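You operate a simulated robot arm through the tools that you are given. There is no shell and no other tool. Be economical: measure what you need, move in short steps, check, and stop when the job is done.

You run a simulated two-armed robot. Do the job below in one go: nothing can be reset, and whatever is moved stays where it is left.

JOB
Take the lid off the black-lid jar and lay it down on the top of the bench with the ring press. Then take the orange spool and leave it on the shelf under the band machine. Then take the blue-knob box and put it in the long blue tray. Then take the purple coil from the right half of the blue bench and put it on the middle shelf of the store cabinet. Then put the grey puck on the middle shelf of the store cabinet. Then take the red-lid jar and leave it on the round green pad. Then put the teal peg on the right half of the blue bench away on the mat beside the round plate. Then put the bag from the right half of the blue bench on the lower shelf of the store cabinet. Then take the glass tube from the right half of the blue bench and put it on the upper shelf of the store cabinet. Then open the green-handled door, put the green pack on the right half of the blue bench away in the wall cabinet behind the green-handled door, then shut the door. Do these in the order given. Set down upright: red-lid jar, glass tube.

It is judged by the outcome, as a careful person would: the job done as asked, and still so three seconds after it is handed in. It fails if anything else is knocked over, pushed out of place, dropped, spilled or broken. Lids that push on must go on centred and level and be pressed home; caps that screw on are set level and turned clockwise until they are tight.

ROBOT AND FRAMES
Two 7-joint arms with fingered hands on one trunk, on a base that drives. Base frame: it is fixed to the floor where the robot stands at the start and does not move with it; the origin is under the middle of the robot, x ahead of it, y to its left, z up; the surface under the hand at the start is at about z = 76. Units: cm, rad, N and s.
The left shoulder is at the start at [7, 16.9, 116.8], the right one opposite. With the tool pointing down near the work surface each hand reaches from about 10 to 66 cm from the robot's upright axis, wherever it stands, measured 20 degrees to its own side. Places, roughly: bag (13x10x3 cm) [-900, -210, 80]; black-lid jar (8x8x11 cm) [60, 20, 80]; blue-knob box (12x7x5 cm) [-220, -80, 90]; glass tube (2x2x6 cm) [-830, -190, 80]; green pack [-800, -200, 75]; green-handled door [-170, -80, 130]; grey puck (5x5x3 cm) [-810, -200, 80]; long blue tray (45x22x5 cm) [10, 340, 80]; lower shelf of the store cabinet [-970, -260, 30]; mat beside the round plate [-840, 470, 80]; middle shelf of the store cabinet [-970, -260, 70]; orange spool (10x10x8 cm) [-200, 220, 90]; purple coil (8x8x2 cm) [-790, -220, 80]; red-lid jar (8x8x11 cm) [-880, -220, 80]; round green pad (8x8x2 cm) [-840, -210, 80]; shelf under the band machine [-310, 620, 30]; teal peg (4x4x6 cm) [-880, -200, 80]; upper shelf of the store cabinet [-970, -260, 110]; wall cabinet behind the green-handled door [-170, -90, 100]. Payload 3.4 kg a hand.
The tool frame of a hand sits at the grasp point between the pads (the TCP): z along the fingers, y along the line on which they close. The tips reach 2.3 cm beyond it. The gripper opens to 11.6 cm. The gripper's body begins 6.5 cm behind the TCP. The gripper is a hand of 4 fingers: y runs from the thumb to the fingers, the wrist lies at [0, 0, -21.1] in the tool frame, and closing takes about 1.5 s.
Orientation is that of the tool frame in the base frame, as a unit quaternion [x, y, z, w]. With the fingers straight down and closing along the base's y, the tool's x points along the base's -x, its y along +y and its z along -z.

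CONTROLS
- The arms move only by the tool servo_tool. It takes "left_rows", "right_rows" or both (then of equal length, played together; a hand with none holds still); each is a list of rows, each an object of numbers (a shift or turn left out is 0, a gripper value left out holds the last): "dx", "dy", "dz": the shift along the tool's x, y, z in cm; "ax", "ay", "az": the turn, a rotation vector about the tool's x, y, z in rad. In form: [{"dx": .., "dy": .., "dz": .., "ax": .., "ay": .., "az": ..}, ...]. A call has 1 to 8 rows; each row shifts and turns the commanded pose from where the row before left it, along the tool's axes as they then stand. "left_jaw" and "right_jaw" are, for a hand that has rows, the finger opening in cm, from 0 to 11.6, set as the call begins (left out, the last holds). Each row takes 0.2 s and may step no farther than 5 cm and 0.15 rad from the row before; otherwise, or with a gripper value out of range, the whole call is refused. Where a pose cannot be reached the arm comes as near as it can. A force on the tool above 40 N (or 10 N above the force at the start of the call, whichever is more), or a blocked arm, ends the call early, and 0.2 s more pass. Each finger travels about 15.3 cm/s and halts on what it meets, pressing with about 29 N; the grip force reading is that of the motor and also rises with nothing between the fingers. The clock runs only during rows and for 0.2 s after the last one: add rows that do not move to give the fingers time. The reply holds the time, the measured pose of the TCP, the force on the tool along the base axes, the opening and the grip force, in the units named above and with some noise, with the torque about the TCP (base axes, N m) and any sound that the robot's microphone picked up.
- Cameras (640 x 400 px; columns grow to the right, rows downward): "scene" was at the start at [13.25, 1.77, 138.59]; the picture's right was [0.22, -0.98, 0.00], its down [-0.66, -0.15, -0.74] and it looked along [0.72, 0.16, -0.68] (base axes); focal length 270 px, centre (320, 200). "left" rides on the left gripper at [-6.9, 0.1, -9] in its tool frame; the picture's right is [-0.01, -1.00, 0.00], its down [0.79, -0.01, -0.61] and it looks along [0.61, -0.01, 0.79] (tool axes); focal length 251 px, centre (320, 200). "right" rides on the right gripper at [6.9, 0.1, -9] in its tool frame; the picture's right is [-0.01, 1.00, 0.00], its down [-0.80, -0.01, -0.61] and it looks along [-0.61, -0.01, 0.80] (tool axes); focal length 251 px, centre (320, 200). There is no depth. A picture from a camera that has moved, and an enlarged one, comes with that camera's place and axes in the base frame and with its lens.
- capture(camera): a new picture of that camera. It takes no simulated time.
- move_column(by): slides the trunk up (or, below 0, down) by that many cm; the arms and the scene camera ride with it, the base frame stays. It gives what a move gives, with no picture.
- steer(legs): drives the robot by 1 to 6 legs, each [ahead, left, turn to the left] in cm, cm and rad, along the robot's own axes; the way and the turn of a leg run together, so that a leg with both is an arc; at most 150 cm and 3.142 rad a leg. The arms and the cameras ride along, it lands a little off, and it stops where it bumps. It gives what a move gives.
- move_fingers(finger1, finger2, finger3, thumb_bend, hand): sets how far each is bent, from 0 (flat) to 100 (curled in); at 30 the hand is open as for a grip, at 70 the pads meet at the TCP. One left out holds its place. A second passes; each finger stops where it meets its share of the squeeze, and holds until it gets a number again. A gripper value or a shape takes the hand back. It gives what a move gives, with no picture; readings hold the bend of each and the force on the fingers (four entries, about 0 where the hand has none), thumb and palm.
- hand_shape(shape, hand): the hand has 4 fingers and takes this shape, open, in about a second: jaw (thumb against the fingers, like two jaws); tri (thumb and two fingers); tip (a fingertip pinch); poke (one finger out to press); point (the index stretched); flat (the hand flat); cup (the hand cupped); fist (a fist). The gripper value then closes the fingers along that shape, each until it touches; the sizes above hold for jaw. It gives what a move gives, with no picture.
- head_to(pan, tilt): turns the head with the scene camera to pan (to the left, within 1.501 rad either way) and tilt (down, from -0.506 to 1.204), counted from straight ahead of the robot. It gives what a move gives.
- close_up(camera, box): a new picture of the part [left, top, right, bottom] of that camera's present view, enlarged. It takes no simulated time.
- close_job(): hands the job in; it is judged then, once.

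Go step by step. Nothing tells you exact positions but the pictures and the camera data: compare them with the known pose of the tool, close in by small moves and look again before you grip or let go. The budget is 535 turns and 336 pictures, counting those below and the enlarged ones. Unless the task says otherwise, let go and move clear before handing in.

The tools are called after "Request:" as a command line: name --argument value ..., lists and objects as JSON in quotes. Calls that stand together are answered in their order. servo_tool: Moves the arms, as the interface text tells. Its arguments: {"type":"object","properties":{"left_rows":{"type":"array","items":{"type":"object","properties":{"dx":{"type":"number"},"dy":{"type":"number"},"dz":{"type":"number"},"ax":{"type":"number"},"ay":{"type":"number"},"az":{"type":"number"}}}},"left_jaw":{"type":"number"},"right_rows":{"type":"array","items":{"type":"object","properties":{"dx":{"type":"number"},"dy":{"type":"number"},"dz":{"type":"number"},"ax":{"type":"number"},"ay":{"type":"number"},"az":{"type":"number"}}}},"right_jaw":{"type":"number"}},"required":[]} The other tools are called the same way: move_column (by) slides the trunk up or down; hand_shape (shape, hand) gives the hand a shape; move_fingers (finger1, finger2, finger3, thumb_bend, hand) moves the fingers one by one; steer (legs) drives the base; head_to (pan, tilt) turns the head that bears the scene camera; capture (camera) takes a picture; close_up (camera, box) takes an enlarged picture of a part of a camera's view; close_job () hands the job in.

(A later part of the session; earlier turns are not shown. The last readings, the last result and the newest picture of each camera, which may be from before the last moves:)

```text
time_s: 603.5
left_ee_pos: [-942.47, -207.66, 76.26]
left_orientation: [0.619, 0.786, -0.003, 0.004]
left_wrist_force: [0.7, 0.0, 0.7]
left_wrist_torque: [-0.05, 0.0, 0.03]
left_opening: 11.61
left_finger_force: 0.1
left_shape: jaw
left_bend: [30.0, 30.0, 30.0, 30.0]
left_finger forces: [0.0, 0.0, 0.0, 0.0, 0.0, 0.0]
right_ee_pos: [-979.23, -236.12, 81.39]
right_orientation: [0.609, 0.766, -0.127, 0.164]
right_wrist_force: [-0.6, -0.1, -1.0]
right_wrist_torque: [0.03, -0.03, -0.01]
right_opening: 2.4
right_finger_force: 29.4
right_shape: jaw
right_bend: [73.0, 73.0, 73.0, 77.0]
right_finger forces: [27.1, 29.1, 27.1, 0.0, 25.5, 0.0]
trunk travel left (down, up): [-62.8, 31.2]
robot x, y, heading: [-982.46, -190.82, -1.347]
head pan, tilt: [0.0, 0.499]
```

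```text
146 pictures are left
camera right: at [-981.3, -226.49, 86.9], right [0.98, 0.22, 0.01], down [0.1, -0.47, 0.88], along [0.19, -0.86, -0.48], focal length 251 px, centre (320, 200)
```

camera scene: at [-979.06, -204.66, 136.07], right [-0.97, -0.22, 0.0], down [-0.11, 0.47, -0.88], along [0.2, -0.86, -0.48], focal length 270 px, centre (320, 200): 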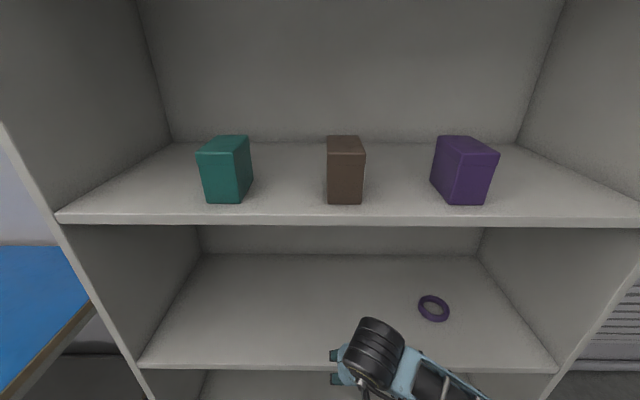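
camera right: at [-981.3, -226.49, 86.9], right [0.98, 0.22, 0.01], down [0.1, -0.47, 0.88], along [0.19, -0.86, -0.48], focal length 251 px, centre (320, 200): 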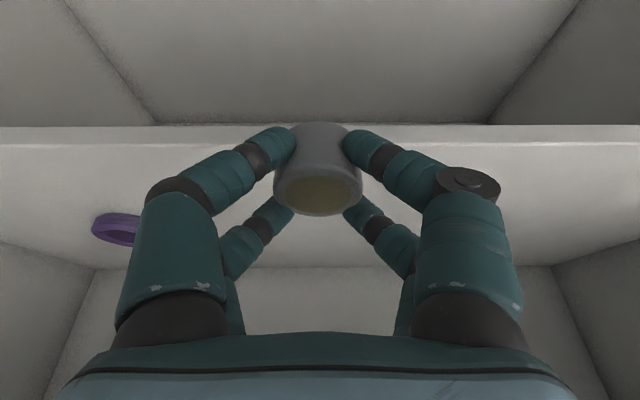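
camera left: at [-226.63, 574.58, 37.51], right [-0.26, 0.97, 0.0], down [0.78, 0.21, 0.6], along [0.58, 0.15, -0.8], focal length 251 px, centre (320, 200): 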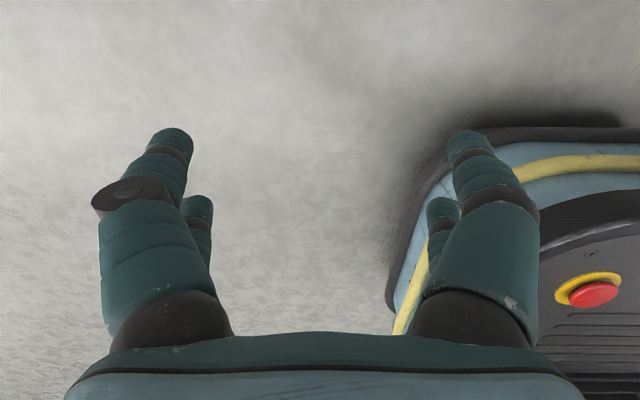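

Request:
steer --legs '[[20, 0, 0]]'

Request:
servo_tool --right_rows '[{"dx": 0.45, "dz": 1.1}, {"dx": 0.45, "dz": 1.1}, {"dx": 0.25, "dz": 0.6}, {}]'

Request:
capture --camera "right"

```text
time_s: 605.1
left_ee_pos: [-938.76, -223.66, 76.13]
left_orientation: [0.618, 0.786, -0.004, 0.002]
left_wrist_force: [-0.2, 0.2, -0.5]
left_wrist_torque: [0.03, 0.0, 0.0]
left_opening: 11.61
left_finger_force: 0.0
left_shape: jaw
left_bend: [30.0, 30.0, 30.0, 30.0]
left_finger forces: [0.1, 0.1, 0.1, 0.1, 0.0, 0.1]
right_ee_pos: [-975.38, -252.1, 81.37]
right_orientation: [0.61, 0.765, -0.127, 0.163]
right_wrist_force: [-0.3, 0.4, -0.9]
right_wrist_torque: [0.03, -0.05, 0.01]
right_opening: 2.41
right_finger_force: 29.0
right_shape: jaw
right_bend: [73.0, 73.0, 73.0, 77.0]
right_finger forces: [27.4, 29.0, 27.1, 0.0, 25.6, 0.0]
trunk travel left (down, up): [-62.8, 31.2]
robot x, y, heading: [-978.63, -206.53, -1.342]
head pan, tilt: [0.0, 0.499]
stopped in leg 1: the robot was blocked; the commanded pose is now the measured one
```

```text
time_s: 606.1
left_ee_pos: [-938.86, -223.5, 76.23]
left_orientation: [0.619, 0.785, -0.003, 0.004]
left_wrist_force: [0.1, -0.5, -0.3]
left_wrist_torque: [0.01, 0.01, 0.0]
left_opening: 11.6
left_finger_force: 0.1
left_shape: jaw
left_bend: [30.0, 30.0, 30.0, 30.0]
left_finger forces: [0.0, 0.0, 0.1, 0.1, 0.0, 0.0]
right_ee_pos: [-975.31, -252.03, 78.39]
right_orientation: [0.609, 0.765, -0.127, 0.163]
right_wrist_force: [0.0, 0.5, -0.4]
right_wrist_torque: [0.05, 0.0, 0.02]
right_opening: 2.35
right_finger_force: 28.8
right_shape: jaw
right_bend: [73.0, 73.0, 73.0, 77.0]
right_finger forces: [27.5, 29.4, 27.6, 0.1, 26.1, 0.0]
trunk travel left (down, up): [-62.8, 31.2]
robot x, y, heading: [-978.64, -206.57, -1.347]
head pan, tilt: [0.0, 0.499]
```

```text
145 pictures are left
camera right: at [-977.55, -242.31, 83.86], right [0.98, 0.22, 0.01], down [0.1, -0.47, 0.88], along [0.2, -0.85, -0.48], focal length 251 px, centre (320, 200)
```

right: 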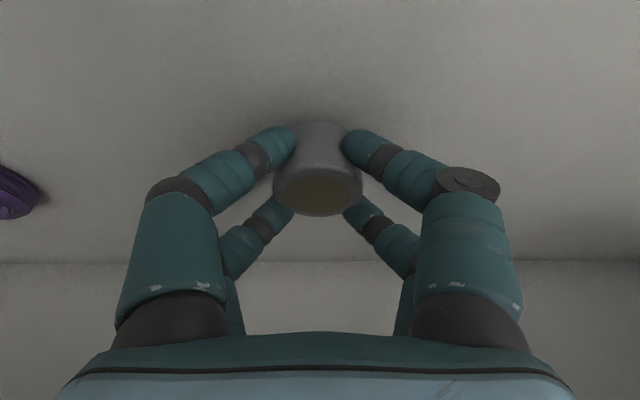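

Request:
servo_tool --right_rows '[{"dx": 0.12, "dz": 0.28}, {"dx": 0.12, "dz": 0.28}, {"dx": 0.12, "dz": 0.28}, {}]'

```text
time_s: 607.1
left_ee_pos: [-938.72, -223.32, 76.38]
left_orientation: [0.618, 0.786, -0.004, 0.003]
left_wrist_force: [0.7, 0.1, 0.6]
left_wrist_torque: [-0.02, 0.02, 0.01]
left_opening: 11.59
left_finger_force: 0.1
left_shape: jaw
left_bend: [30.0, 30.0, 30.0, 30.0]
left_finger forces: [0.0, 0.0, 0.0, 0.0, 0.0, 0.1]
right_ee_pos: [-975.38, -251.97, 77.51]
right_orientation: [0.609, 0.765, -0.127, 0.164]
right_wrist_force: [-0.6, -0.6, 2.4]
right_wrist_torque: [-0.01, 0.03, 0.01]
right_opening: 2.36
right_finger_force: 29.3
right_shape: jaw
right_bend: [73.0, 73.0, 73.0, 77.0]
right_finger forces: [28.0, 29.8, 28.3, 0.0, 27.0, 0.0]
trunk travel left (down, up): [-62.8, 31.2]
robot x, y, heading: [-978.55, -206.47, -1.343]
head pan, tilt: [0.0, 0.499]
```

Contact. Release, lift, and back out.

Request:
servo_tool --right_rows '[{}, {}, {}, {}, {}]' --right_jaw 9

Request:
servo_tool --right_rows '[{"dx": -0.6, "dz": -1.4}, {"dx": -0.6, "dz": -1.4}, {"dx": -0.6, "dz": -1.4}, {}]'

Request:
steer --legs '[[-60, 0, 0]]'

Request:
capture --camera "scene"

```text
time_s: 608.3
left_ee_pos: [-938.78, -223.52, 76.27]
left_orientation: [0.618, 0.786, -0.004, 0.003]
left_wrist_force: [0.2, -0.7, -0.6]
left_wrist_torque: [0.02, -0.02, 0.0]
left_opening: 11.59
left_finger_force: 0.1
left_shape: jaw
left_bend: [30.0, 30.0, 30.0, 30.0]
left_finger forces: [0.0, 0.0, 0.0, 0.0, 0.0, 0.0]
right_ee_pos: [-975.28, -252.03, 77.46]
right_orientation: [0.609, 0.766, -0.127, 0.165]
right_wrist_force: [-0.4, 0.2, 1.0]
right_wrist_torque: [0.0, -0.02, 0.01]
right_opening: 8.96
right_finger_force: 0.1
right_shape: jaw
right_bend: [61.0, 61.0, 61.0, 61.0]
right_finger forces: [0.0, 0.1, 0.0, 0.0, 0.0, 0.0]
trunk travel left (down, up): [-62.8, 31.2]
robot x, y, heading: [-978.33, -206.76, -1.345]
head pan, tilt: [0.0, 0.499]
```

```text
time_s: 609.3
left_ee_pos: [-938.79, -223.32, 76.24]
left_orientation: [0.618, 0.786, -0.004, 0.004]
left_wrist_force: [0.0, -0.2, -0.8]
left_wrist_torque: [0.01, -0.02, -0.01]
left_opening: 11.59
left_finger_force: 0.1
left_shape: jaw
left_bend: [30.0, 30.0, 30.0, 30.0]
left_finger forces: [0.1, 0.0, 0.0, 0.0, 0.0, 0.0]
right_ee_pos: [-975.54, -251.91, 82.07]
right_orientation: [0.61, 0.765, -0.127, 0.165]
right_wrist_force: [-0.7, -0.2, -0.6]
right_wrist_torque: [0.01, 0.0, 0.0]
right_opening: 8.98
right_finger_force: 0.0
right_shape: jaw
right_bend: [61.0, 61.0, 61.0, 61.0]
right_finger forces: [0.1, 0.1, 0.1, 0.0, 0.0, 0.0]
trunk travel left (down, up): [-62.8, 31.2]
robot x, y, heading: [-978.92, -206.73, -1.341]
head pan, tilt: [0.0, 0.499]
```

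```text
time_s: 612.6
left_ee_pos: [-952.35, -165.02, 76.28]
left_orientation: [0.62, 0.785, -0.004, 0.004]
left_wrist_force: [0.0, -0.6, -0.2]
left_wrist_torque: [-0.03, 0.02, 0.02]
left_opening: 11.58
left_finger_force: 0.1
left_shape: jaw
left_bend: [30.0, 30.0, 30.0, 30.0]
left_finger forces: [0.0, 0.0, 0.0, 0.0, 0.0, 0.0]
right_ee_pos: [-989.28, -193.52, 82.05]
right_orientation: [0.609, 0.766, -0.127, 0.164]
right_wrist_force: [0.3, -0.5, 0.7]
right_wrist_torque: [0.02, -0.02, 0.01]
right_opening: 8.97
right_finger_force: 0.0
right_shape: jaw
right_bend: [61.0, 61.0, 61.0, 61.0]
right_finger forces: [0.0, 0.0, 0.1, 0.0, 0.0, 0.1]
trunk travel left (down, up): [-62.8, 31.2]
robot x, y, heading: [-992.11, -148.0, -1.346]
head pan, tilt: [0.0, 0.499]
```

```text
144 pictures are left
camera scene: at [-988.94, -161.94, 136.07], right [-0.97, -0.23, 0.0], down [-0.11, 0.47, -0.88], along [0.2, -0.86, -0.48], focal length 270 px, centre (320, 200)
```

scene: 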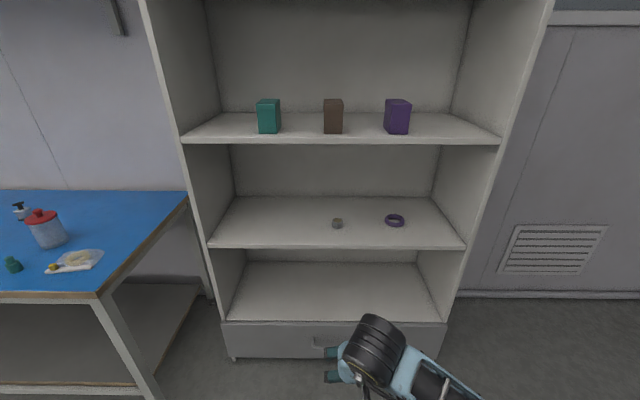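

Puck placed. Next the red-lid jar; I'll raise the trunk, level the tool, and move in front of it.

Request:
move_column --by 27

Request:
servo_tool --right_rows '[{"ay": 0.1}, {"ay": 0.1}, {"ay": 0.1}, {"ay": 0.1}, {}]' --right_jaw 11.6

Request:
steer --legs '[[0, 102, 0.036], [40, 0, 0]]'

Request:
head_to --pan -0.1 --tilt 0.8

Request:
capture --camera "scene"

Request:
capture --camera "right"

```text
time_s: 615.4
left_ee_pos: [-952.39, -165.05, 103.25]
left_orientation: [0.62, 0.785, -0.003, 0.004]
left_wrist_force: [-0.6, -0.1, 0.0]
left_wrist_torque: [0.0, 0.0, 0.0]
left_opening: 11.62
left_finger_force: 0.1
left_shape: jaw
left_bend: [30.0, 30.0, 30.0, 30.0]
left_finger forces: [0.0, 0.0, 0.0, 0.0, 0.1, 0.0]
right_ee_pos: [-989.15, -193.33, 109.13]
right_orientation: [0.609, 0.765, -0.128, 0.164]
right_wrist_force: [-0.1, -0.7, -0.3]
right_wrist_torque: [0.01, 0.0, -0.01]
right_opening: 8.98
right_finger_force: 0.0
right_shape: jaw
right_bend: [61.0, 61.0, 61.0, 61.0]
right_finger forces: [0.1, 0.1, 0.0, 0.0, 0.0, 0.0]
trunk travel left (down, up): [-89.8, 4.2]
robot x, y, heading: [-992.25, -148.24, -1.345]
head pan, tilt: [0.0, 0.499]
```

```text
time_s: 616.6
left_ee_pos: [-952.38, -165.08, 103.28]
left_orientation: [0.619, 0.786, -0.004, 0.004]
left_wrist_force: [0.4, 0.2, 1.2]
left_wrist_torque: [-0.03, 0.01, 0.02]
left_opening: 11.58
left_finger_force: 0.1
left_shape: jaw
left_bend: [30.0, 30.0, 30.0, 30.0]
left_finger forces: [0.0, 0.0, 0.0, 0.1, 0.0, 0.1]
right_ee_pos: [-989.13, -193.42, 109.08]
right_orientation: [0.622, 0.783, -0.003, 0.009]
right_wrist_force: [-0.8, -0.4, 0.6]
right_wrist_torque: [-0.01, -0.02, 0.01]
right_opening: 11.59
right_finger_force: 0.1
right_shape: jaw
right_bend: [30.0, 30.0, 30.0, 30.0]
right_finger forces: [0.1, 0.1, 0.0, 0.0, 0.1, 0.0]
trunk travel left (down, up): [-89.8, 4.2]
robot x, y, heading: [-992.07, -148.1, -1.346]
head pan, tilt: [0.0, 0.499]
```

```text
time_s: 624.0
left_ee_pos: [-842.77, -178.57, 103.33]
left_orientation: [0.609, 0.793, -0.004, 0.005]
left_wrist_force: [0.2, 0.5, 0.1]
left_wrist_torque: [-0.05, -0.01, 0.0]
left_opening: 11.6
left_finger_force: 0.0
left_shape: jaw
left_bend: [30.0, 30.0, 30.0, 30.0]
left_finger forces: [0.1, 0.0, 0.0, 0.0, 0.0, 0.1]
right_ee_pos: [-878.85, -207.86, 109.17]
right_orientation: [0.613, 0.79, -0.003, 0.009]
right_wrist_force: [0.1, -0.5, 0.1]
right_wrist_torque: [0.0, 0.01, -0.02]
right_opening: 11.58
right_finger_force: 0.0
right_shape: jaw
right_bend: [30.0, 30.0, 30.0, 30.0]
right_finger forces: [0.0, 0.0, 0.0, 0.0, 0.0, 0.0]
trunk travel left (down, up): [-89.8, 4.2]
robot x, y, heading: [-883.13, -162.78, -1.323]
head pan, tilt: [0.0, 0.499]
```

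```text
time_s: 624.8
left_ee_pos: [-842.75, -178.71, 103.29]
left_orientation: [0.609, 0.793, -0.004, 0.004]
left_wrist_force: [0.2, -0.2, 0.5]
left_wrist_torque: [0.0, -0.01, 0.04]
left_opening: 11.63
left_finger_force: 0.1
left_shape: jaw
left_bend: [30.0, 30.0, 30.0, 30.0]
left_finger forces: [0.0, 0.0, 0.1, 0.0, 0.0, 0.1]
right_ee_pos: [-878.89, -208.09, 109.08]
right_orientation: [0.613, 0.79, -0.003, 0.009]
right_wrist_force: [0.2, -0.4, 0.5]
right_wrist_torque: [-0.01, 0.02, 0.0]
right_opening: 11.57
right_finger_force: 0.1
right_shape: jaw
right_bend: [30.0, 30.0, 30.0, 30.0]
right_finger forces: [0.1, 0.0, 0.0, 0.0, 0.0, 0.0]
trunk travel left (down, up): [-89.8, 4.2]
robot x, y, heading: [-882.74, -162.47, -1.319]
head pan, tilt: [-0.099, 0.799]
```

```text
143 pictures are left
camera scene: at [-880.44, -175.73, 160.48], right [-0.99, -0.15, 0.0], down [-0.11, 0.71, -0.7], along [0.11, -0.69, -0.72], focal length 270 px, centre (320, 200)
```

scene: 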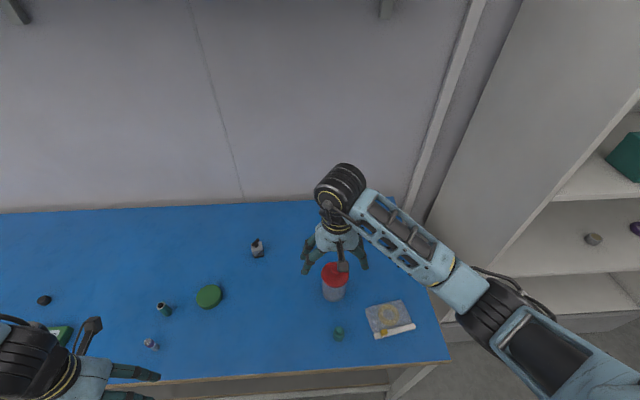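

```text
142 pictures are left
camera right: at [-880.41, -201.24, 117.97], right [0.97, 0.24, 0.01], down [0.18, -0.76, 0.62], along [0.15, -0.6, -0.78], focal length 251 px, centre (320, 200)
```

right: 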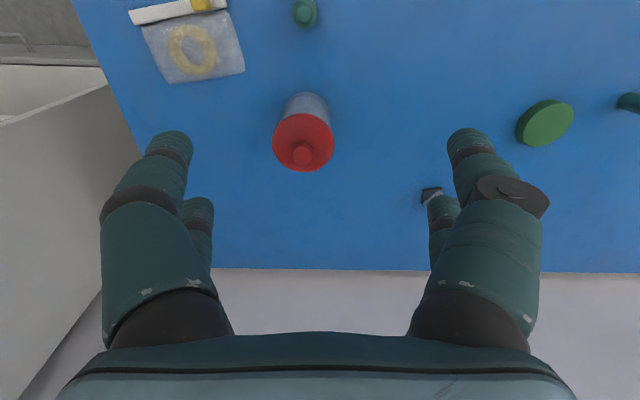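

Jar at [-879, -216.2], lid top z≈86.6. I'll lower the trunk 13 cm and centre the hand over it.

Request:
servo_tool --right_rows '[{"dx": -4, "dy": -1}, {"dx": -3.8, "dy": -1}, {}]'

Request:
move_column --by -13

Request:
capture --camera "right"

Request:
close_up --camera "scene" --box '[250, 130, 450, 330]'

```text
time_s: 625.6
left_ee_pos: [-842.83, -178.61, 103.31]
left_orientation: [0.61, 0.793, -0.005, 0.003]
left_wrist_force: [-0.4, -0.2, 0.2]
left_wrist_torque: [-0.03, 0.02, 0.0]
left_opening: 11.58
left_finger_force: 0.0
left_shape: jaw
left_bend: [30.0, 30.0, 30.0, 30.0]
left_finger forces: [0.0, 0.0, 0.0, 0.0, 0.0, 0.0]
right_ee_pos: [-878.92, -215.93, 109.4]
right_orientation: [0.612, 0.791, -0.004, 0.01]
right_wrist_force: [0.2, 0.0, -0.4]
right_wrist_torque: [-0.01, -0.01, 0.0]
right_opening: 11.62
right_finger_force: 0.1
right_shape: jaw
right_bend: [30.0, 30.0, 30.0, 30.0]
right_finger forces: [0.1, 0.0, 0.1, 0.0, 0.0, 0.1]
trunk travel left (down, up): [-89.8, 4.2]
robot x, y, heading: [-883.01, -162.67, -1.32]
head pan, tilt: [-0.099, 0.799]
```

```text
time_s: 627.2
left_ee_pos: [-842.68, -178.51, 90.36]
left_orientation: [0.609, 0.793, -0.004, 0.003]
left_wrist_force: [0.2, 1.0, 0.7]
left_wrist_torque: [-0.02, 0.0, 0.0]
left_opening: 11.62
left_finger_force: 0.0
left_shape: jaw
left_bend: [30.0, 30.0, 30.0, 30.0]
left_finger forces: [0.1, 0.0, 0.0, 0.1, 0.0, 0.0]
right_ee_pos: [-878.8, -216.03, 96.28]
right_orientation: [0.614, 0.789, -0.004, 0.009]
right_wrist_force: [0.1, -0.7, 0.5]
right_wrist_torque: [-0.02, 0.0, 0.02]
right_opening: 11.59
right_finger_force: 0.0
right_shape: jaw
right_bend: [30.0, 30.0, 30.0, 30.0]
right_finger forces: [0.0, 0.0, 0.0, 0.0, 0.0, 0.1]
trunk travel left (down, up): [-76.8, 17.2]
robot x, y, heading: [-882.91, -162.76, -1.321]
head pan, tilt: [-0.099, 0.799]
```

```text
141 pictures are left
camera right: at [-880.46, -209.2, 105.22], right [0.97, 0.24, 0.01], down [0.18, -0.76, 0.62], along [0.15, -0.6, -0.78], focal length 251 px, centre (320, 200)
```

right: 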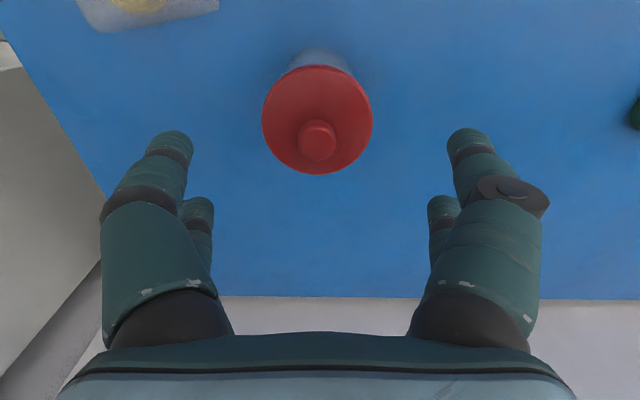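

```text
2.00 times, centred on (350, 230) of scene
camera zoom: at [-880.47, -175.64, 147.48], right [-0.99, -0.15, 0.0], down [-0.11, 0.71, -0.7], along [0.11, -0.69, -0.72], focal length 540 px, centre (260, 140)
```

zoom: 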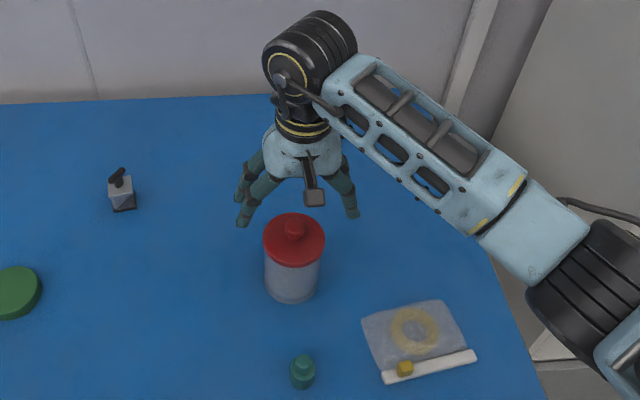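

Centred over the jar. Descend in two stages.

Request:
servo_tool --right_rows '[{"dz": 3}, {"dz": 3}, {"dz": 3}, {}]'

Request:
capture --camera "right"

Request:
close_up --camera "scene" --box '[250, 130, 450, 330]'

```text
time_s: 628.2
left_ee_pos: [-842.68, -178.58, 90.27]
left_orientation: [0.61, 0.793, -0.004, 0.004]
left_wrist_force: [0.7, -0.3, -0.3]
left_wrist_torque: [-0.03, 0.01, -0.02]
left_opening: 11.59
left_finger_force: 0.0
left_shape: jaw
left_bend: [30.0, 30.0, 30.0, 30.0]
left_finger forces: [0.1, 0.1, 0.0, 0.0, 0.0, 0.1]
right_ee_pos: [-878.87, -216.23, 87.25]
right_orientation: [0.613, 0.79, -0.004, 0.01]
right_wrist_force: [0.0, -0.3, -0.3]
right_wrist_torque: [-0.03, -0.03, 0.0]
right_opening: 11.58
right_finger_force: 0.1
right_shape: jaw
right_bend: [30.0, 30.0, 30.0, 30.0]
right_finger forces: [0.0, 0.0, 0.1, 0.1, 0.1, 0.0]
trunk travel left (down, up): [-76.8, 17.2]
robot x, y, heading: [-883.02, -162.67, -1.321]
head pan, tilt: [-0.099, 0.799]
```

```text
139 pictures are left
camera right: at [-880.43, -209.37, 96.18], right [0.97, 0.24, 0.01], down [0.18, -0.76, 0.62], along [0.15, -0.6, -0.78], focal length 251 px, centre (320, 200)
```

right: 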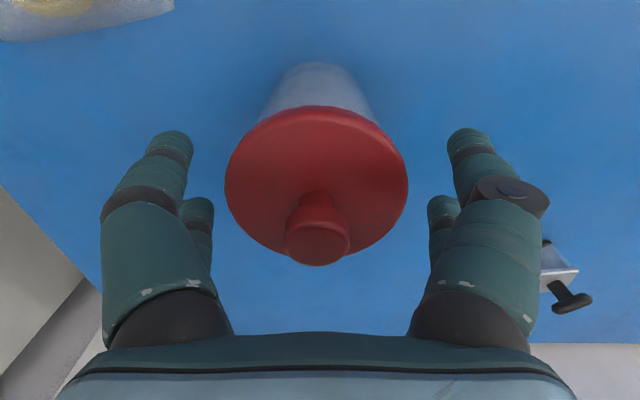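

```text
2.00 times, centred on (350, 230) of scene
camera zoom: at [-880.47, -175.64, 147.48], right [-0.99, -0.15, 0.0], down [-0.11, 0.71, -0.7], along [0.11, -0.69, -0.72], focal length 540 px, centre (260, 140)
```

zoom: 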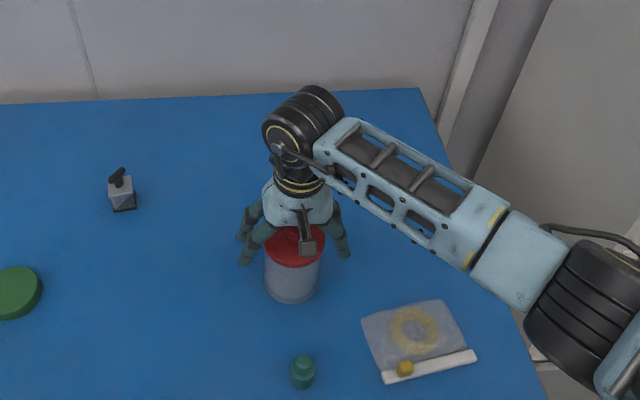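

Knob top at z≈89.3; I'll go to TCP z≈83.8 so the palm clears it, then close around the body.

Request:
servo_tool --right_rows '[{"dz": 1.5}, {"dz": 1.2}, {"dz": 0.7}, {}]'

Request:
servo_tool --right_rows '[{}, {}, {}, {}, {}, {}, {}]' --right_jaw 0

Request:
capture --camera "right"

Request:
close_up --camera "scene" --box '[290, 170, 410, 290]'

```text
time_s: 629.2
left_ee_pos: [-842.75, -178.74, 90.29]
left_orientation: [0.61, 0.793, -0.004, 0.004]
left_wrist_force: [-0.3, -0.1, 0.0]
left_wrist_torque: [0.01, -0.02, -0.02]
left_opening: 11.6
left_finger_force: 0.0
left_shape: jaw
left_bend: [30.0, 30.0, 30.0, 30.0]
left_finger forces: [0.0, 0.1, 0.0, 0.0, 0.0, 0.1]
right_ee_pos: [-878.7, -216.17, 83.91]
right_orientation: [0.612, 0.79, -0.003, 0.01]
right_wrist_force: [-0.7, -0.2, 1.0]
right_wrist_torque: [-0.01, 0.01, 0.04]
right_opening: 11.59
right_finger_force: 0.0
right_shape: jaw
right_bend: [30.0, 30.0, 30.0, 30.0]
right_finger forces: [0.0, 0.0, 0.4, 0.0, 0.0, 0.0]
trunk travel left (down, up): [-76.8, 17.2]
robot x, y, heading: [-883.19, -162.81, -1.317]
head pan, tilt: [-0.099, 0.799]
```

```text
time_s: 630.8
left_ee_pos: [-842.69, -178.8, 90.3]
left_orientation: [0.61, 0.793, -0.004, 0.004]
left_wrist_force: [-0.4, -0.4, 0.9]
left_wrist_torque: [0.0, 0.02, -0.03]
left_opening: 11.61
left_finger_force: 0.1
left_shape: jaw
left_bend: [30.0, 30.0, 30.0, 30.0]
left_finger forces: [0.1, 0.0, 0.0, 0.0, 0.0, 0.1]
right_ee_pos: [-878.76, -216.16, 83.87]
right_orientation: [0.613, 0.79, -0.003, 0.008]
right_wrist_force: [-0.2, -0.4, 0.8]
right_wrist_torque: [-0.01, -0.04, 0.07]
right_opening: 5.97
right_finger_force: 28.9
right_shape: jaw
right_bend: [73.0, 72.0, 72.0, 74.0]
right_finger forces: [27.2, 27.0, 26.4, 0.0, 26.5, 0.0]
trunk travel left (down, up): [-76.8, 17.2]
robot x, y, heading: [-883.22, -162.65, -1.321]
head pan, tilt: [-0.099, 0.799]
```

```text
137 pictures are left
camera right: at [-880.37, -209.41, 92.81], right [0.97, 0.24, 0.01], down [0.18, -0.76, 0.62], along [0.15, -0.6, -0.78], focal length 251 px, centre (320, 200)
```

right: 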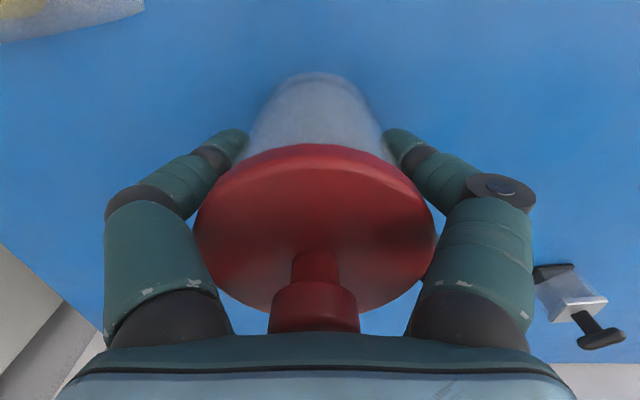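

```text
3.33 times, centred on (350, 230) of scene
camera zoom: at [-880.47, -175.67, 147.47], right [-0.99, -0.15, 0.0], down [-0.11, 0.71, -0.7], along [0.11, -0.69, -0.72], focal length 901 px, centre (220, 100)
```

zoom: 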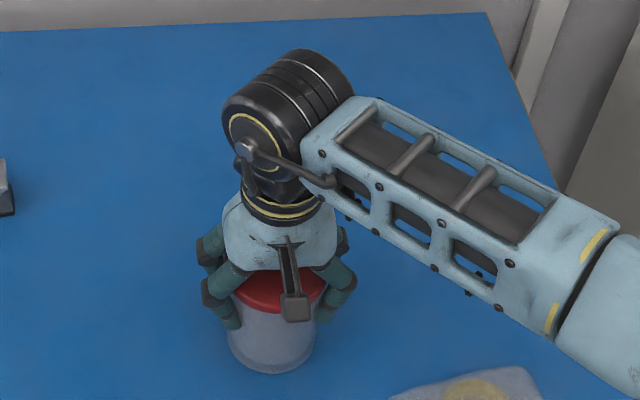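

Good grip below the lid. Lift slowly.

Request:
servo_tool --right_rows '[{"dz": -0.5}, {"dz": -1}, {"dz": -1.5}, {"dz": -2}, {"dz": -2}, {}]'

Request:
capture --camera "right"

Request:
close_up --camera "scene" --box '[250, 130, 450, 330]'

```text
time_s: 632.2
left_ee_pos: [-842.7, -178.76, 90.32]
left_orientation: [0.609, 0.793, -0.004, 0.004]
left_wrist_force: [0.5, 0.0, 0.0]
left_wrist_torque: [0.0, 0.02, 0.03]
left_opening: 11.61
left_finger_force: 0.1
left_shape: jaw
left_bend: [30.0, 30.0, 30.0, 30.0]
left_finger forces: [0.0, 0.1, 0.0, 0.1, 0.1, 0.0]
right_ee_pos: [-878.79, -216.1, 90.76]
right_orientation: [0.613, 0.79, -0.003, 0.008]
right_wrist_force: [-1.4, 0.2, -6.2]
right_wrist_torque: [0.02, -0.02, -0.02]
right_opening: 5.94
right_finger_force: 28.7
right_shape: jaw
right_bend: [73.0, 72.0, 72.0, 74.0]
right_finger forces: [27.1, 27.5, 26.3, 0.1, 26.6, 0.0]
trunk travel left (down, up): [-76.8, 17.2]
robot x, y, heading: [-883.22, -162.95, -1.321]
head pan, tilt: [-0.099, 0.799]
```

```text
135 pictures are left
camera right: at [-880.47, -209.35, 99.74], right [0.97, 0.24, 0.01], down [0.18, -0.76, 0.62], along [0.15, -0.6, -0.78], focal length 251 px, centre (320, 200)
```

right: 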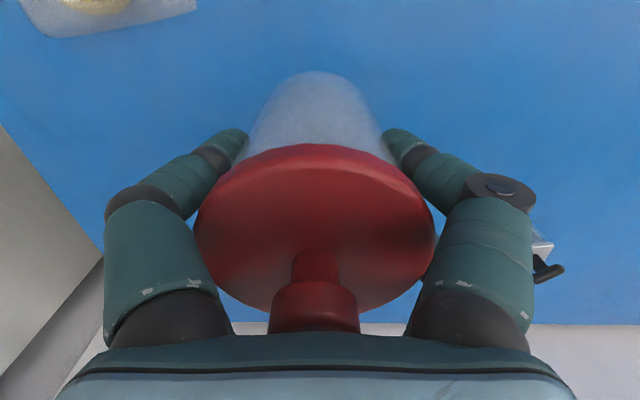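

```text
2.00 times, centred on (350, 230) of scene
camera zoom: at [-880.46, -175.77, 147.46], right [-0.99, -0.15, 0.0], down [-0.11, 0.71, -0.7], along [0.11, -0.69, -0.72], focal length 540 px, centre (260, 140)
```

zoom: 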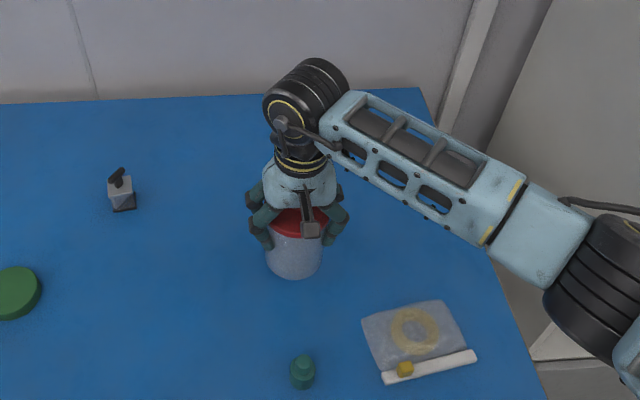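

Jar lifted upright (6 N). Strafe left 39 cm to the green pad.

Request:
move_column --by 3

Request:
steer --legs '[[1, 39, 0]]'

Request:
capture --camera "right"

Request:
capture --camera "scene"

```text
time_s: 632.9
left_ee_pos: [-842.89, -178.81, 93.27]
left_orientation: [0.61, 0.793, -0.003, 0.004]
left_wrist_force: [0.4, 0.5, -0.3]
left_wrist_torque: [0.02, 0.02, -0.01]
left_opening: 11.6
left_finger_force: 0.1
left_shape: jaw
left_bend: [30.0, 30.0, 30.0, 30.0]
left_finger forces: [0.0, 0.0, 0.0, 0.0, 0.1, 0.0]
right_ee_pos: [-878.78, -216.1, 93.77]
right_orientation: [0.613, 0.79, -0.003, 0.01]
right_wrist_force: [-0.4, 0.2, -6.5]
right_wrist_torque: [0.02, 0.01, 0.0]
right_opening: 5.92
right_finger_force: 28.5
right_shape: jaw
right_bend: [73.0, 72.0, 72.0, 74.0]
right_finger forces: [27.1, 27.5, 26.3, 0.0, 26.7, 0.0]
trunk travel left (down, up): [-79.8, 14.2]
robot x, y, heading: [-883.14, -162.85, -1.316]
head pan, tilt: [-0.099, 0.799]
```

```text
time_s: 635.4
left_ee_pos: [-805.19, -170.08, 93.34]
left_orientation: [0.609, 0.793, -0.004, 0.004]
left_wrist_force: [-0.2, 0.0, -0.2]
left_wrist_torque: [-0.04, 0.0, 0.0]
left_opening: 11.57
left_finger_force: 0.2
left_shape: jaw
left_bend: [30.0, 30.0, 30.0, 30.0]
left_finger forces: [0.1, 0.0, 0.0, 0.0, 0.0, 0.0]
right_ee_pos: [-841.01, -207.41, 93.78]
right_orientation: [0.612, 0.791, -0.003, 0.009]
right_wrist_force: [-1.1, 0.1, -6.2]
right_wrist_torque: [-0.03, 0.01, -0.02]
right_opening: 5.96
right_finger_force: 29.0
right_shape: jaw
right_bend: [73.0, 72.0, 72.0, 74.0]
right_finger forces: [27.3, 27.4, 26.5, 0.0, 26.7, 0.1]
trunk travel left (down, up): [-79.8, 14.2]
robot x, y, heading: [-845.75, -153.67, -1.319]
head pan, tilt: [-0.099, 0.799]
```

```text
133 pictures are left
camera right: at [-842.78, -200.68, 102.72], right [0.97, 0.24, 0.01], down [0.18, -0.76, 0.62], along [0.15, -0.6, -0.78], focal length 251 px, centre (320, 200)
```

right: 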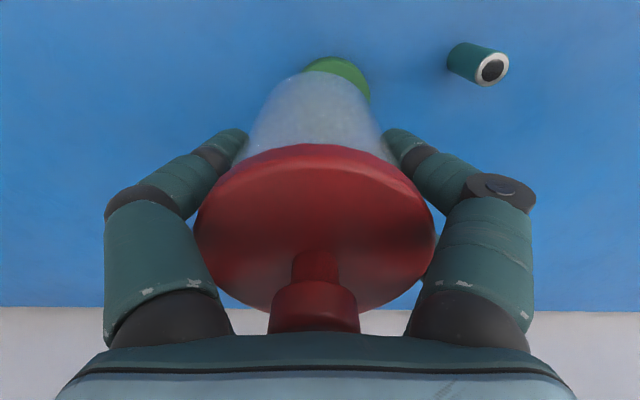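

```text
132 pictures are left
camera scene: at [-842.87, -167.11, 150.47], right [-0.99, -0.15, 0.0], down [-0.11, 0.71, -0.7], along [0.11, -0.69, -0.72], focal length 270 px, centre (320, 200)
```

scene: 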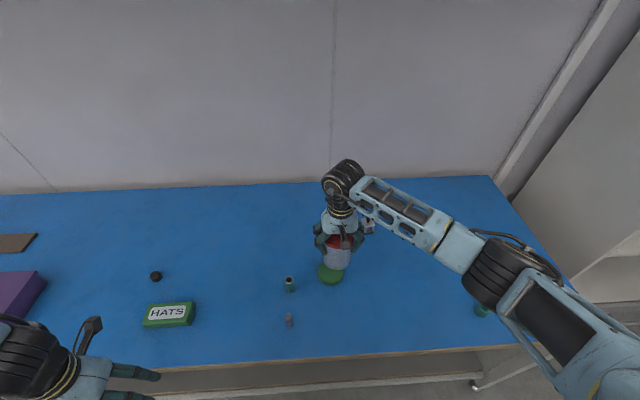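

Slightly off to one side; shift 1 cm and lower close above the pad to check.

Request:
servo_tool --right_rows '[{"dy": 1, "dx": -0.2}, {"dz": 3}, {"dz": 3}, {}]'

Request:
capture --camera "right"

Request:
close_up --camera "scene" --box '[280, 200, 400, 300]'

```text
time_s: 636.4
left_ee_pos: [-805.05, -170.01, 93.28]
left_orientation: [0.609, 0.793, -0.004, 0.004]
left_wrist_force: [-0.6, -0.4, 0.7]
left_wrist_torque: [-0.02, -0.04, -0.01]
left_opening: 11.58
left_finger_force: 0.1
left_shape: jaw
left_bend: [30.0, 30.0, 30.0, 30.0]
left_finger forces: [0.0, 0.1, 0.1, 0.0, 0.1, 0.0]
right_ee_pos: [-839.93, -207.48, 87.79]
right_orientation: [0.613, 0.79, -0.003, 0.008]
right_wrist_force: [-0.6, -0.4, -5.8]
right_wrist_torque: [0.0, 0.01, 0.01]
right_opening: 5.91
right_finger_force: 28.8
right_shape: jaw
right_bend: [73.0, 72.0, 72.0, 74.0]
right_finger forces: [27.3, 27.6, 26.4, 0.0, 26.6, 0.0]
trunk travel left (down, up): [-79.8, 14.2]
robot x, y, heading: [-845.6, -154.07, -1.322]
head pan, tilt: [-0.099, 0.799]
```

```text
131 pictures are left
camera right: at [-841.56, -200.64, 96.71], right [0.97, 0.24, 0.01], down [0.19, -0.76, 0.62], along [0.15, -0.6, -0.78], focal length 251 px, centre (320, 200)
```

right: 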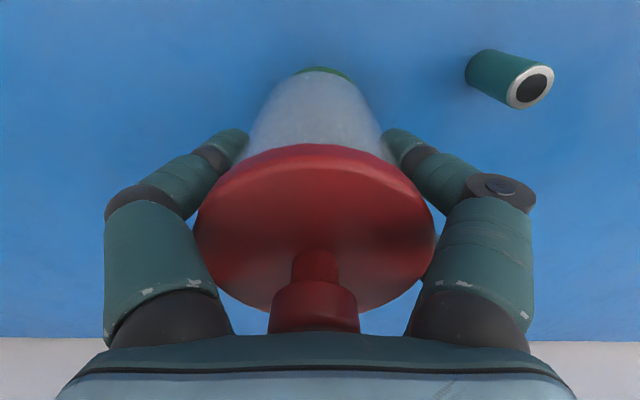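

```text
4.00 times, centred on (340, 250) of scene
camera zoom: at [-842.73, -167.05, 150.47], right [-0.99, -0.15, 0.0], down [-0.11, 0.71, -0.7], along [0.11, -0.69, -0.72], focal length 1081 px, centre (240, 0)
```

zoom: 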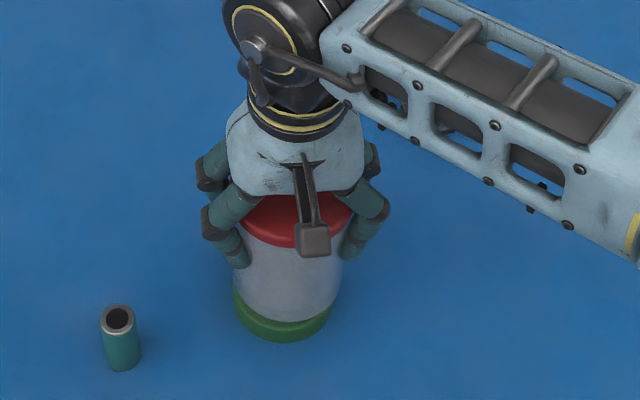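

Shift 0.5 cm left and 0.5 cm forward to centre, then lower to contact.

Request:
servo_tool --right_rows '[{"dy": 0.5, "dx": -0.5}, {"dz": 0.8}, {"dz": 0.5}, {}]'

Request:
servo_tool --right_rows '[{"dz": 0.3}, {"dz": 0.3}, {}]'

```text
time_s: 637.4
left_ee_pos: [-804.95, -169.88, 93.23]
left_orientation: [0.609, 0.793, -0.004, 0.003]
left_wrist_force: [0.5, 0.3, 0.1]
left_wrist_torque: [0.02, -0.01, 0.03]
left_opening: 11.58
left_finger_force: 0.1
left_shape: jaw
left_bend: [30.0, 30.0, 30.0, 30.0]
left_finger forces: [0.1, 0.0, 0.1, 0.0, 0.1, 0.0]
right_ee_pos: [-839.32, -207.87, 86.47]
right_orientation: [0.612, 0.791, -0.003, 0.008]
right_wrist_force: [0.9, -0.4, -5.4]
right_wrist_torque: [0.01, 0.03, 0.0]
right_opening: 5.91
right_finger_force: 28.7
right_shape: jaw
right_bend: [73.0, 72.0, 72.0, 74.0]
right_finger forces: [27.3, 27.6, 26.3, 0.0, 26.8, 0.0]
trunk travel left (down, up): [-79.8, 14.2]
robot x, y, heading: [-845.59, -154.03, -1.321]
head pan, tilt: [-0.099, 0.799]
```

```text
time_s: 638.1
left_ee_pos: [-804.97, -169.99, 93.27]
left_orientation: [0.609, 0.793, -0.005, 0.004]
left_wrist_force: [-0.4, -0.5, 0.4]
left_wrist_torque: [-0.02, -0.01, 0.01]
left_opening: 11.61
left_finger_force: 0.0
left_shape: jaw
left_bend: [30.0, 30.0, 30.0, 30.0]
left_finger forces: [0.1, 0.0, 0.0, 0.1, 0.0, 0.1]
right_ee_pos: [-839.44, -207.96, 86.0]
right_orientation: [0.612, 0.791, -0.003, 0.009]
right_wrist_force: [1.0, 0.4, -5.2]
right_wrist_torque: [0.03, 0.04, 0.01]
right_opening: 5.93
right_finger_force: 28.8
right_shape: jaw
right_bend: [73.0, 72.0, 72.0, 74.0]
right_finger forces: [27.4, 27.6, 26.5, 0.0, 26.9, 0.0]
trunk travel left (down, up): [-79.8, 14.2]
robot x, y, heading: [-845.1, -153.66, -1.316]
head pan, tilt: [-0.099, 0.799]
```

Request:
servo_tool --right_rows '[{"dz": 0.2}, {"dz": 0.2}, {}]'

Request:
servo_tool --right_rows '[{"dz": 0.2}, {"dz": 0.15}, {}]'

Request:
close_up --camera "scene" --box '[280, 200, 400, 300]'

```text
time_s: 639.0
left_ee_pos: [-805.13, -169.73, 93.38]
left_orientation: [0.609, 0.793, -0.005, 0.004]
left_wrist_force: [0.3, 0.1, 0.0]
left_wrist_torque: [0.01, 0.01, 0.0]
left_opening: 11.61
left_finger_force: 0.1
left_shape: jaw
left_bend: [30.0, 30.0, 30.0, 30.0]
left_finger forces: [0.0, 0.1, 0.0, 0.0, 0.1, 0.0]
right_ee_pos: [-839.34, -207.85, 85.8]
right_orientation: [0.612, 0.791, -0.004, 0.01]
right_wrist_force: [-1.5, -7.0, 20.4]
right_wrist_torque: [-0.07, 0.19, 0.01]
right_opening: 5.95
right_finger_force: 29.6
right_shape: jaw
right_bend: [73.0, 73.0, 72.0, 75.0]
right_finger forces: [27.9, 29.1, 30.0, 0.0, 28.8, 0.0]
trunk travel left (down, up): [-79.8, 14.2]
robot x, y, heading: [-845.29, -154.04, -1.319]
head pan, tilt: [-0.099, 0.799]
```

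```text
time_s: 639.5
left_ee_pos: [-805.03, -169.7, 93.45]
left_orientation: [0.609, 0.793, -0.005, 0.004]
left_wrist_force: [0.7, -0.3, 0.7]
left_wrist_torque: [0.03, 0.02, -0.01]
left_opening: 11.59
left_finger_force: 0.1
left_shape: jaw
left_bend: [30.0, 30.0, 30.0, 30.0]
left_finger forces: [0.1, 0.1, 0.1, 0.0, 0.0, 0.1]
right_ee_pos: [-839.24, -207.82, 85.85]
right_orientation: [0.613, 0.79, -0.006, 0.013]
right_wrist_force: [-3.6, 2.4, 22.2]
right_wrist_torque: [0.09, 0.35, 0.04]
right_opening: 5.92
right_finger_force: 29.2
right_shape: jaw
right_bend: [73.0, 73.0, 72.0, 75.0]
right_finger forces: [31.0, 28.8, 29.5, 0.0, 31.4, 0.1]
trunk travel left (down, up): [-79.8, 14.2]
robot x, y, heading: [-845.45, -154.1, -1.317]
head pan, tilt: [-0.099, 0.799]
stopped in row 2 (right hand): the force on the tool passed its limit at 42 N (the readings are from after the stop); the commanded pose is now the measured one
```

```text
4.00 times, centred on (340, 250) of scene
camera zoom: at [-842.88, -166.56, 150.51], right [-0.99, -0.15, 0.0], down [-0.11, 0.71, -0.7], along [0.11, -0.69, -0.71], focal length 1081 px, centre (240, 0)
```

zoom: 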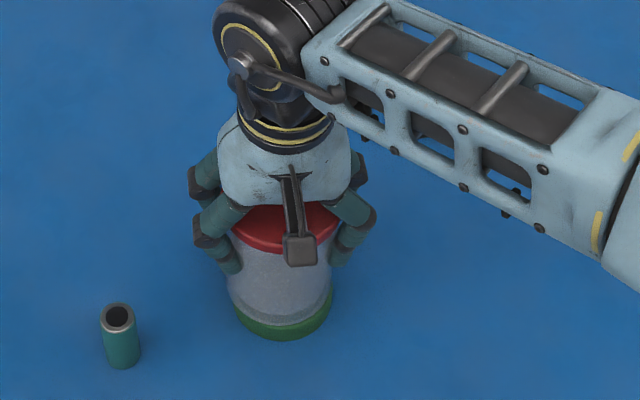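

Centred on the pad with solid contact. Ease off, release, and lift clear.

Request:
servo_tool --right_rows '[{"dz": -0.15}, {}]'

Request:
servo_tool --right_rows '[{}, {}, {}, {}, {}, {}]' --right_jaw 11.6

Request:
servo_tool --right_rows '[{"dz": -2}, {"dz": -3}, {"dz": -3}, {"dz": -3}, {}]'

Request:
capture --camera "right"

Request:
close_up --camera "scene" --box '[250, 150, 450, 350]'

```text
time_s: 640.1
left_ee_pos: [-805.04, -169.8, 93.41]
left_orientation: [0.609, 0.793, -0.005, 0.004]
left_wrist_force: [0.4, -0.1, -0.2]
left_wrist_torque: [0.02, -0.06, 0.02]
left_opening: 11.58
left_finger_force: 0.0
left_shape: jaw
left_bend: [30.0, 30.0, 30.0, 30.0]
left_finger forces: [0.1, 0.0, 0.0, 0.0, 0.1, 0.1]
right_ee_pos: [-839.25, -207.84, 85.78]
right_orientation: [0.613, 0.79, -0.005, 0.013]
right_wrist_force: [-2.7, 0.4, 17.0]
right_wrist_torque: [0.03, 0.24, -0.01]
right_opening: 5.91
right_finger_force: 29.6
right_shape: jaw
right_bend: [73.0, 73.0, 72.0, 75.0]
right_finger forces: [30.7, 29.5, 29.7, 0.0, 30.7, 0.0]
trunk travel left (down, up): [-79.8, 14.2]
robot x, y, heading: [-845.36, -154.32, -1.318]
head pan, tilt: [-0.099, 0.799]
```

```text
time_s: 641.5
left_ee_pos: [-805.01, -169.94, 93.32]
left_orientation: [0.609, 0.793, -0.006, 0.003]
left_wrist_force: [0.1, -0.3, 0.5]
left_wrist_torque: [0.02, -0.03, -0.02]
left_opening: 11.62
left_finger_force: 0.1
left_shape: jaw
left_bend: [30.0, 30.0, 30.0, 30.0]
left_finger forces: [0.0, 0.0, 0.0, 0.0, 0.0, 0.0]
right_ee_pos: [-839.28, -207.88, 85.74]
right_orientation: [0.612, 0.791, -0.005, 0.011]
right_wrist_force: [-0.2, -0.4, -0.3]
right_wrist_torque: [-0.02, 0.0, -0.01]
right_opening: 11.56
right_finger_force: 0.1
right_shape: jaw
right_bend: [30.0, 30.0, 30.0, 30.0]
right_finger forces: [0.0, 0.0, 0.0, 0.1, 0.1, 0.0]
trunk travel left (down, up): [-79.8, 14.2]
robot x, y, heading: [-845.3, -153.8, -1.32]
head pan, tilt: [-0.099, 0.799]
```

```text
time_s: 642.7
left_ee_pos: [-804.97, -169.94, 93.36]
left_orientation: [0.609, 0.793, -0.005, 0.004]
left_wrist_force: [-0.4, 0.7, -0.5]
left_wrist_torque: [0.0, -0.02, 0.02]
left_opening: 11.6
left_finger_force: 0.1
left_shape: jaw
left_bend: [30.0, 30.0, 30.0, 30.0]
left_finger forces: [0.1, 0.0, 0.1, 0.0, 0.0, 0.0]
right_ee_pos: [-839.42, -207.82, 96.56]
right_orientation: [0.613, 0.79, -0.005, 0.011]
right_wrist_force: [0.2, 0.1, -0.1]
right_wrist_torque: [0.01, -0.03, 0.02]
right_opening: 11.61
right_finger_force: 0.1
right_shape: jaw
right_bend: [30.0, 30.0, 30.0, 30.0]
right_finger forces: [0.0, 0.0, 0.1, 0.0, 0.0, 0.0]
trunk travel left (down, up): [-79.8, 14.2]
robot x, y, heading: [-845.71, -153.84, -1.316]
head pan, tilt: [-0.099, 0.799]
```

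```text
128 pictures are left
camera right: at [-841.04, -200.96, 105.5], right [0.97, 0.24, 0.01], down [0.18, -0.76, 0.62], along [0.16, -0.6, -0.78], focal length 251 px, centre (320, 200)
```

right: 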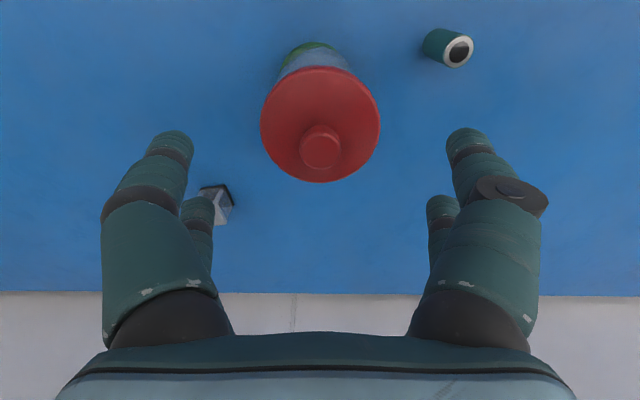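

```text
2.00 times, centred on (350, 250) of scene
camera zoom: at [-842.73, -166.99, 150.48], right [-0.99, -0.15, 0.0], down [-0.11, 0.71, -0.7], along [0.11, -0.69, -0.72], focal length 540 px, centre (260, 100)
```

zoom: 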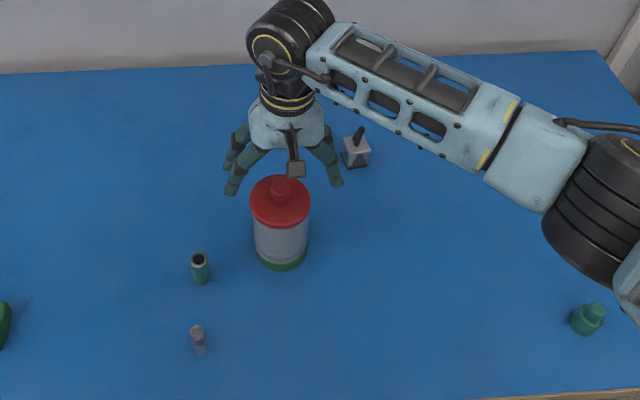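

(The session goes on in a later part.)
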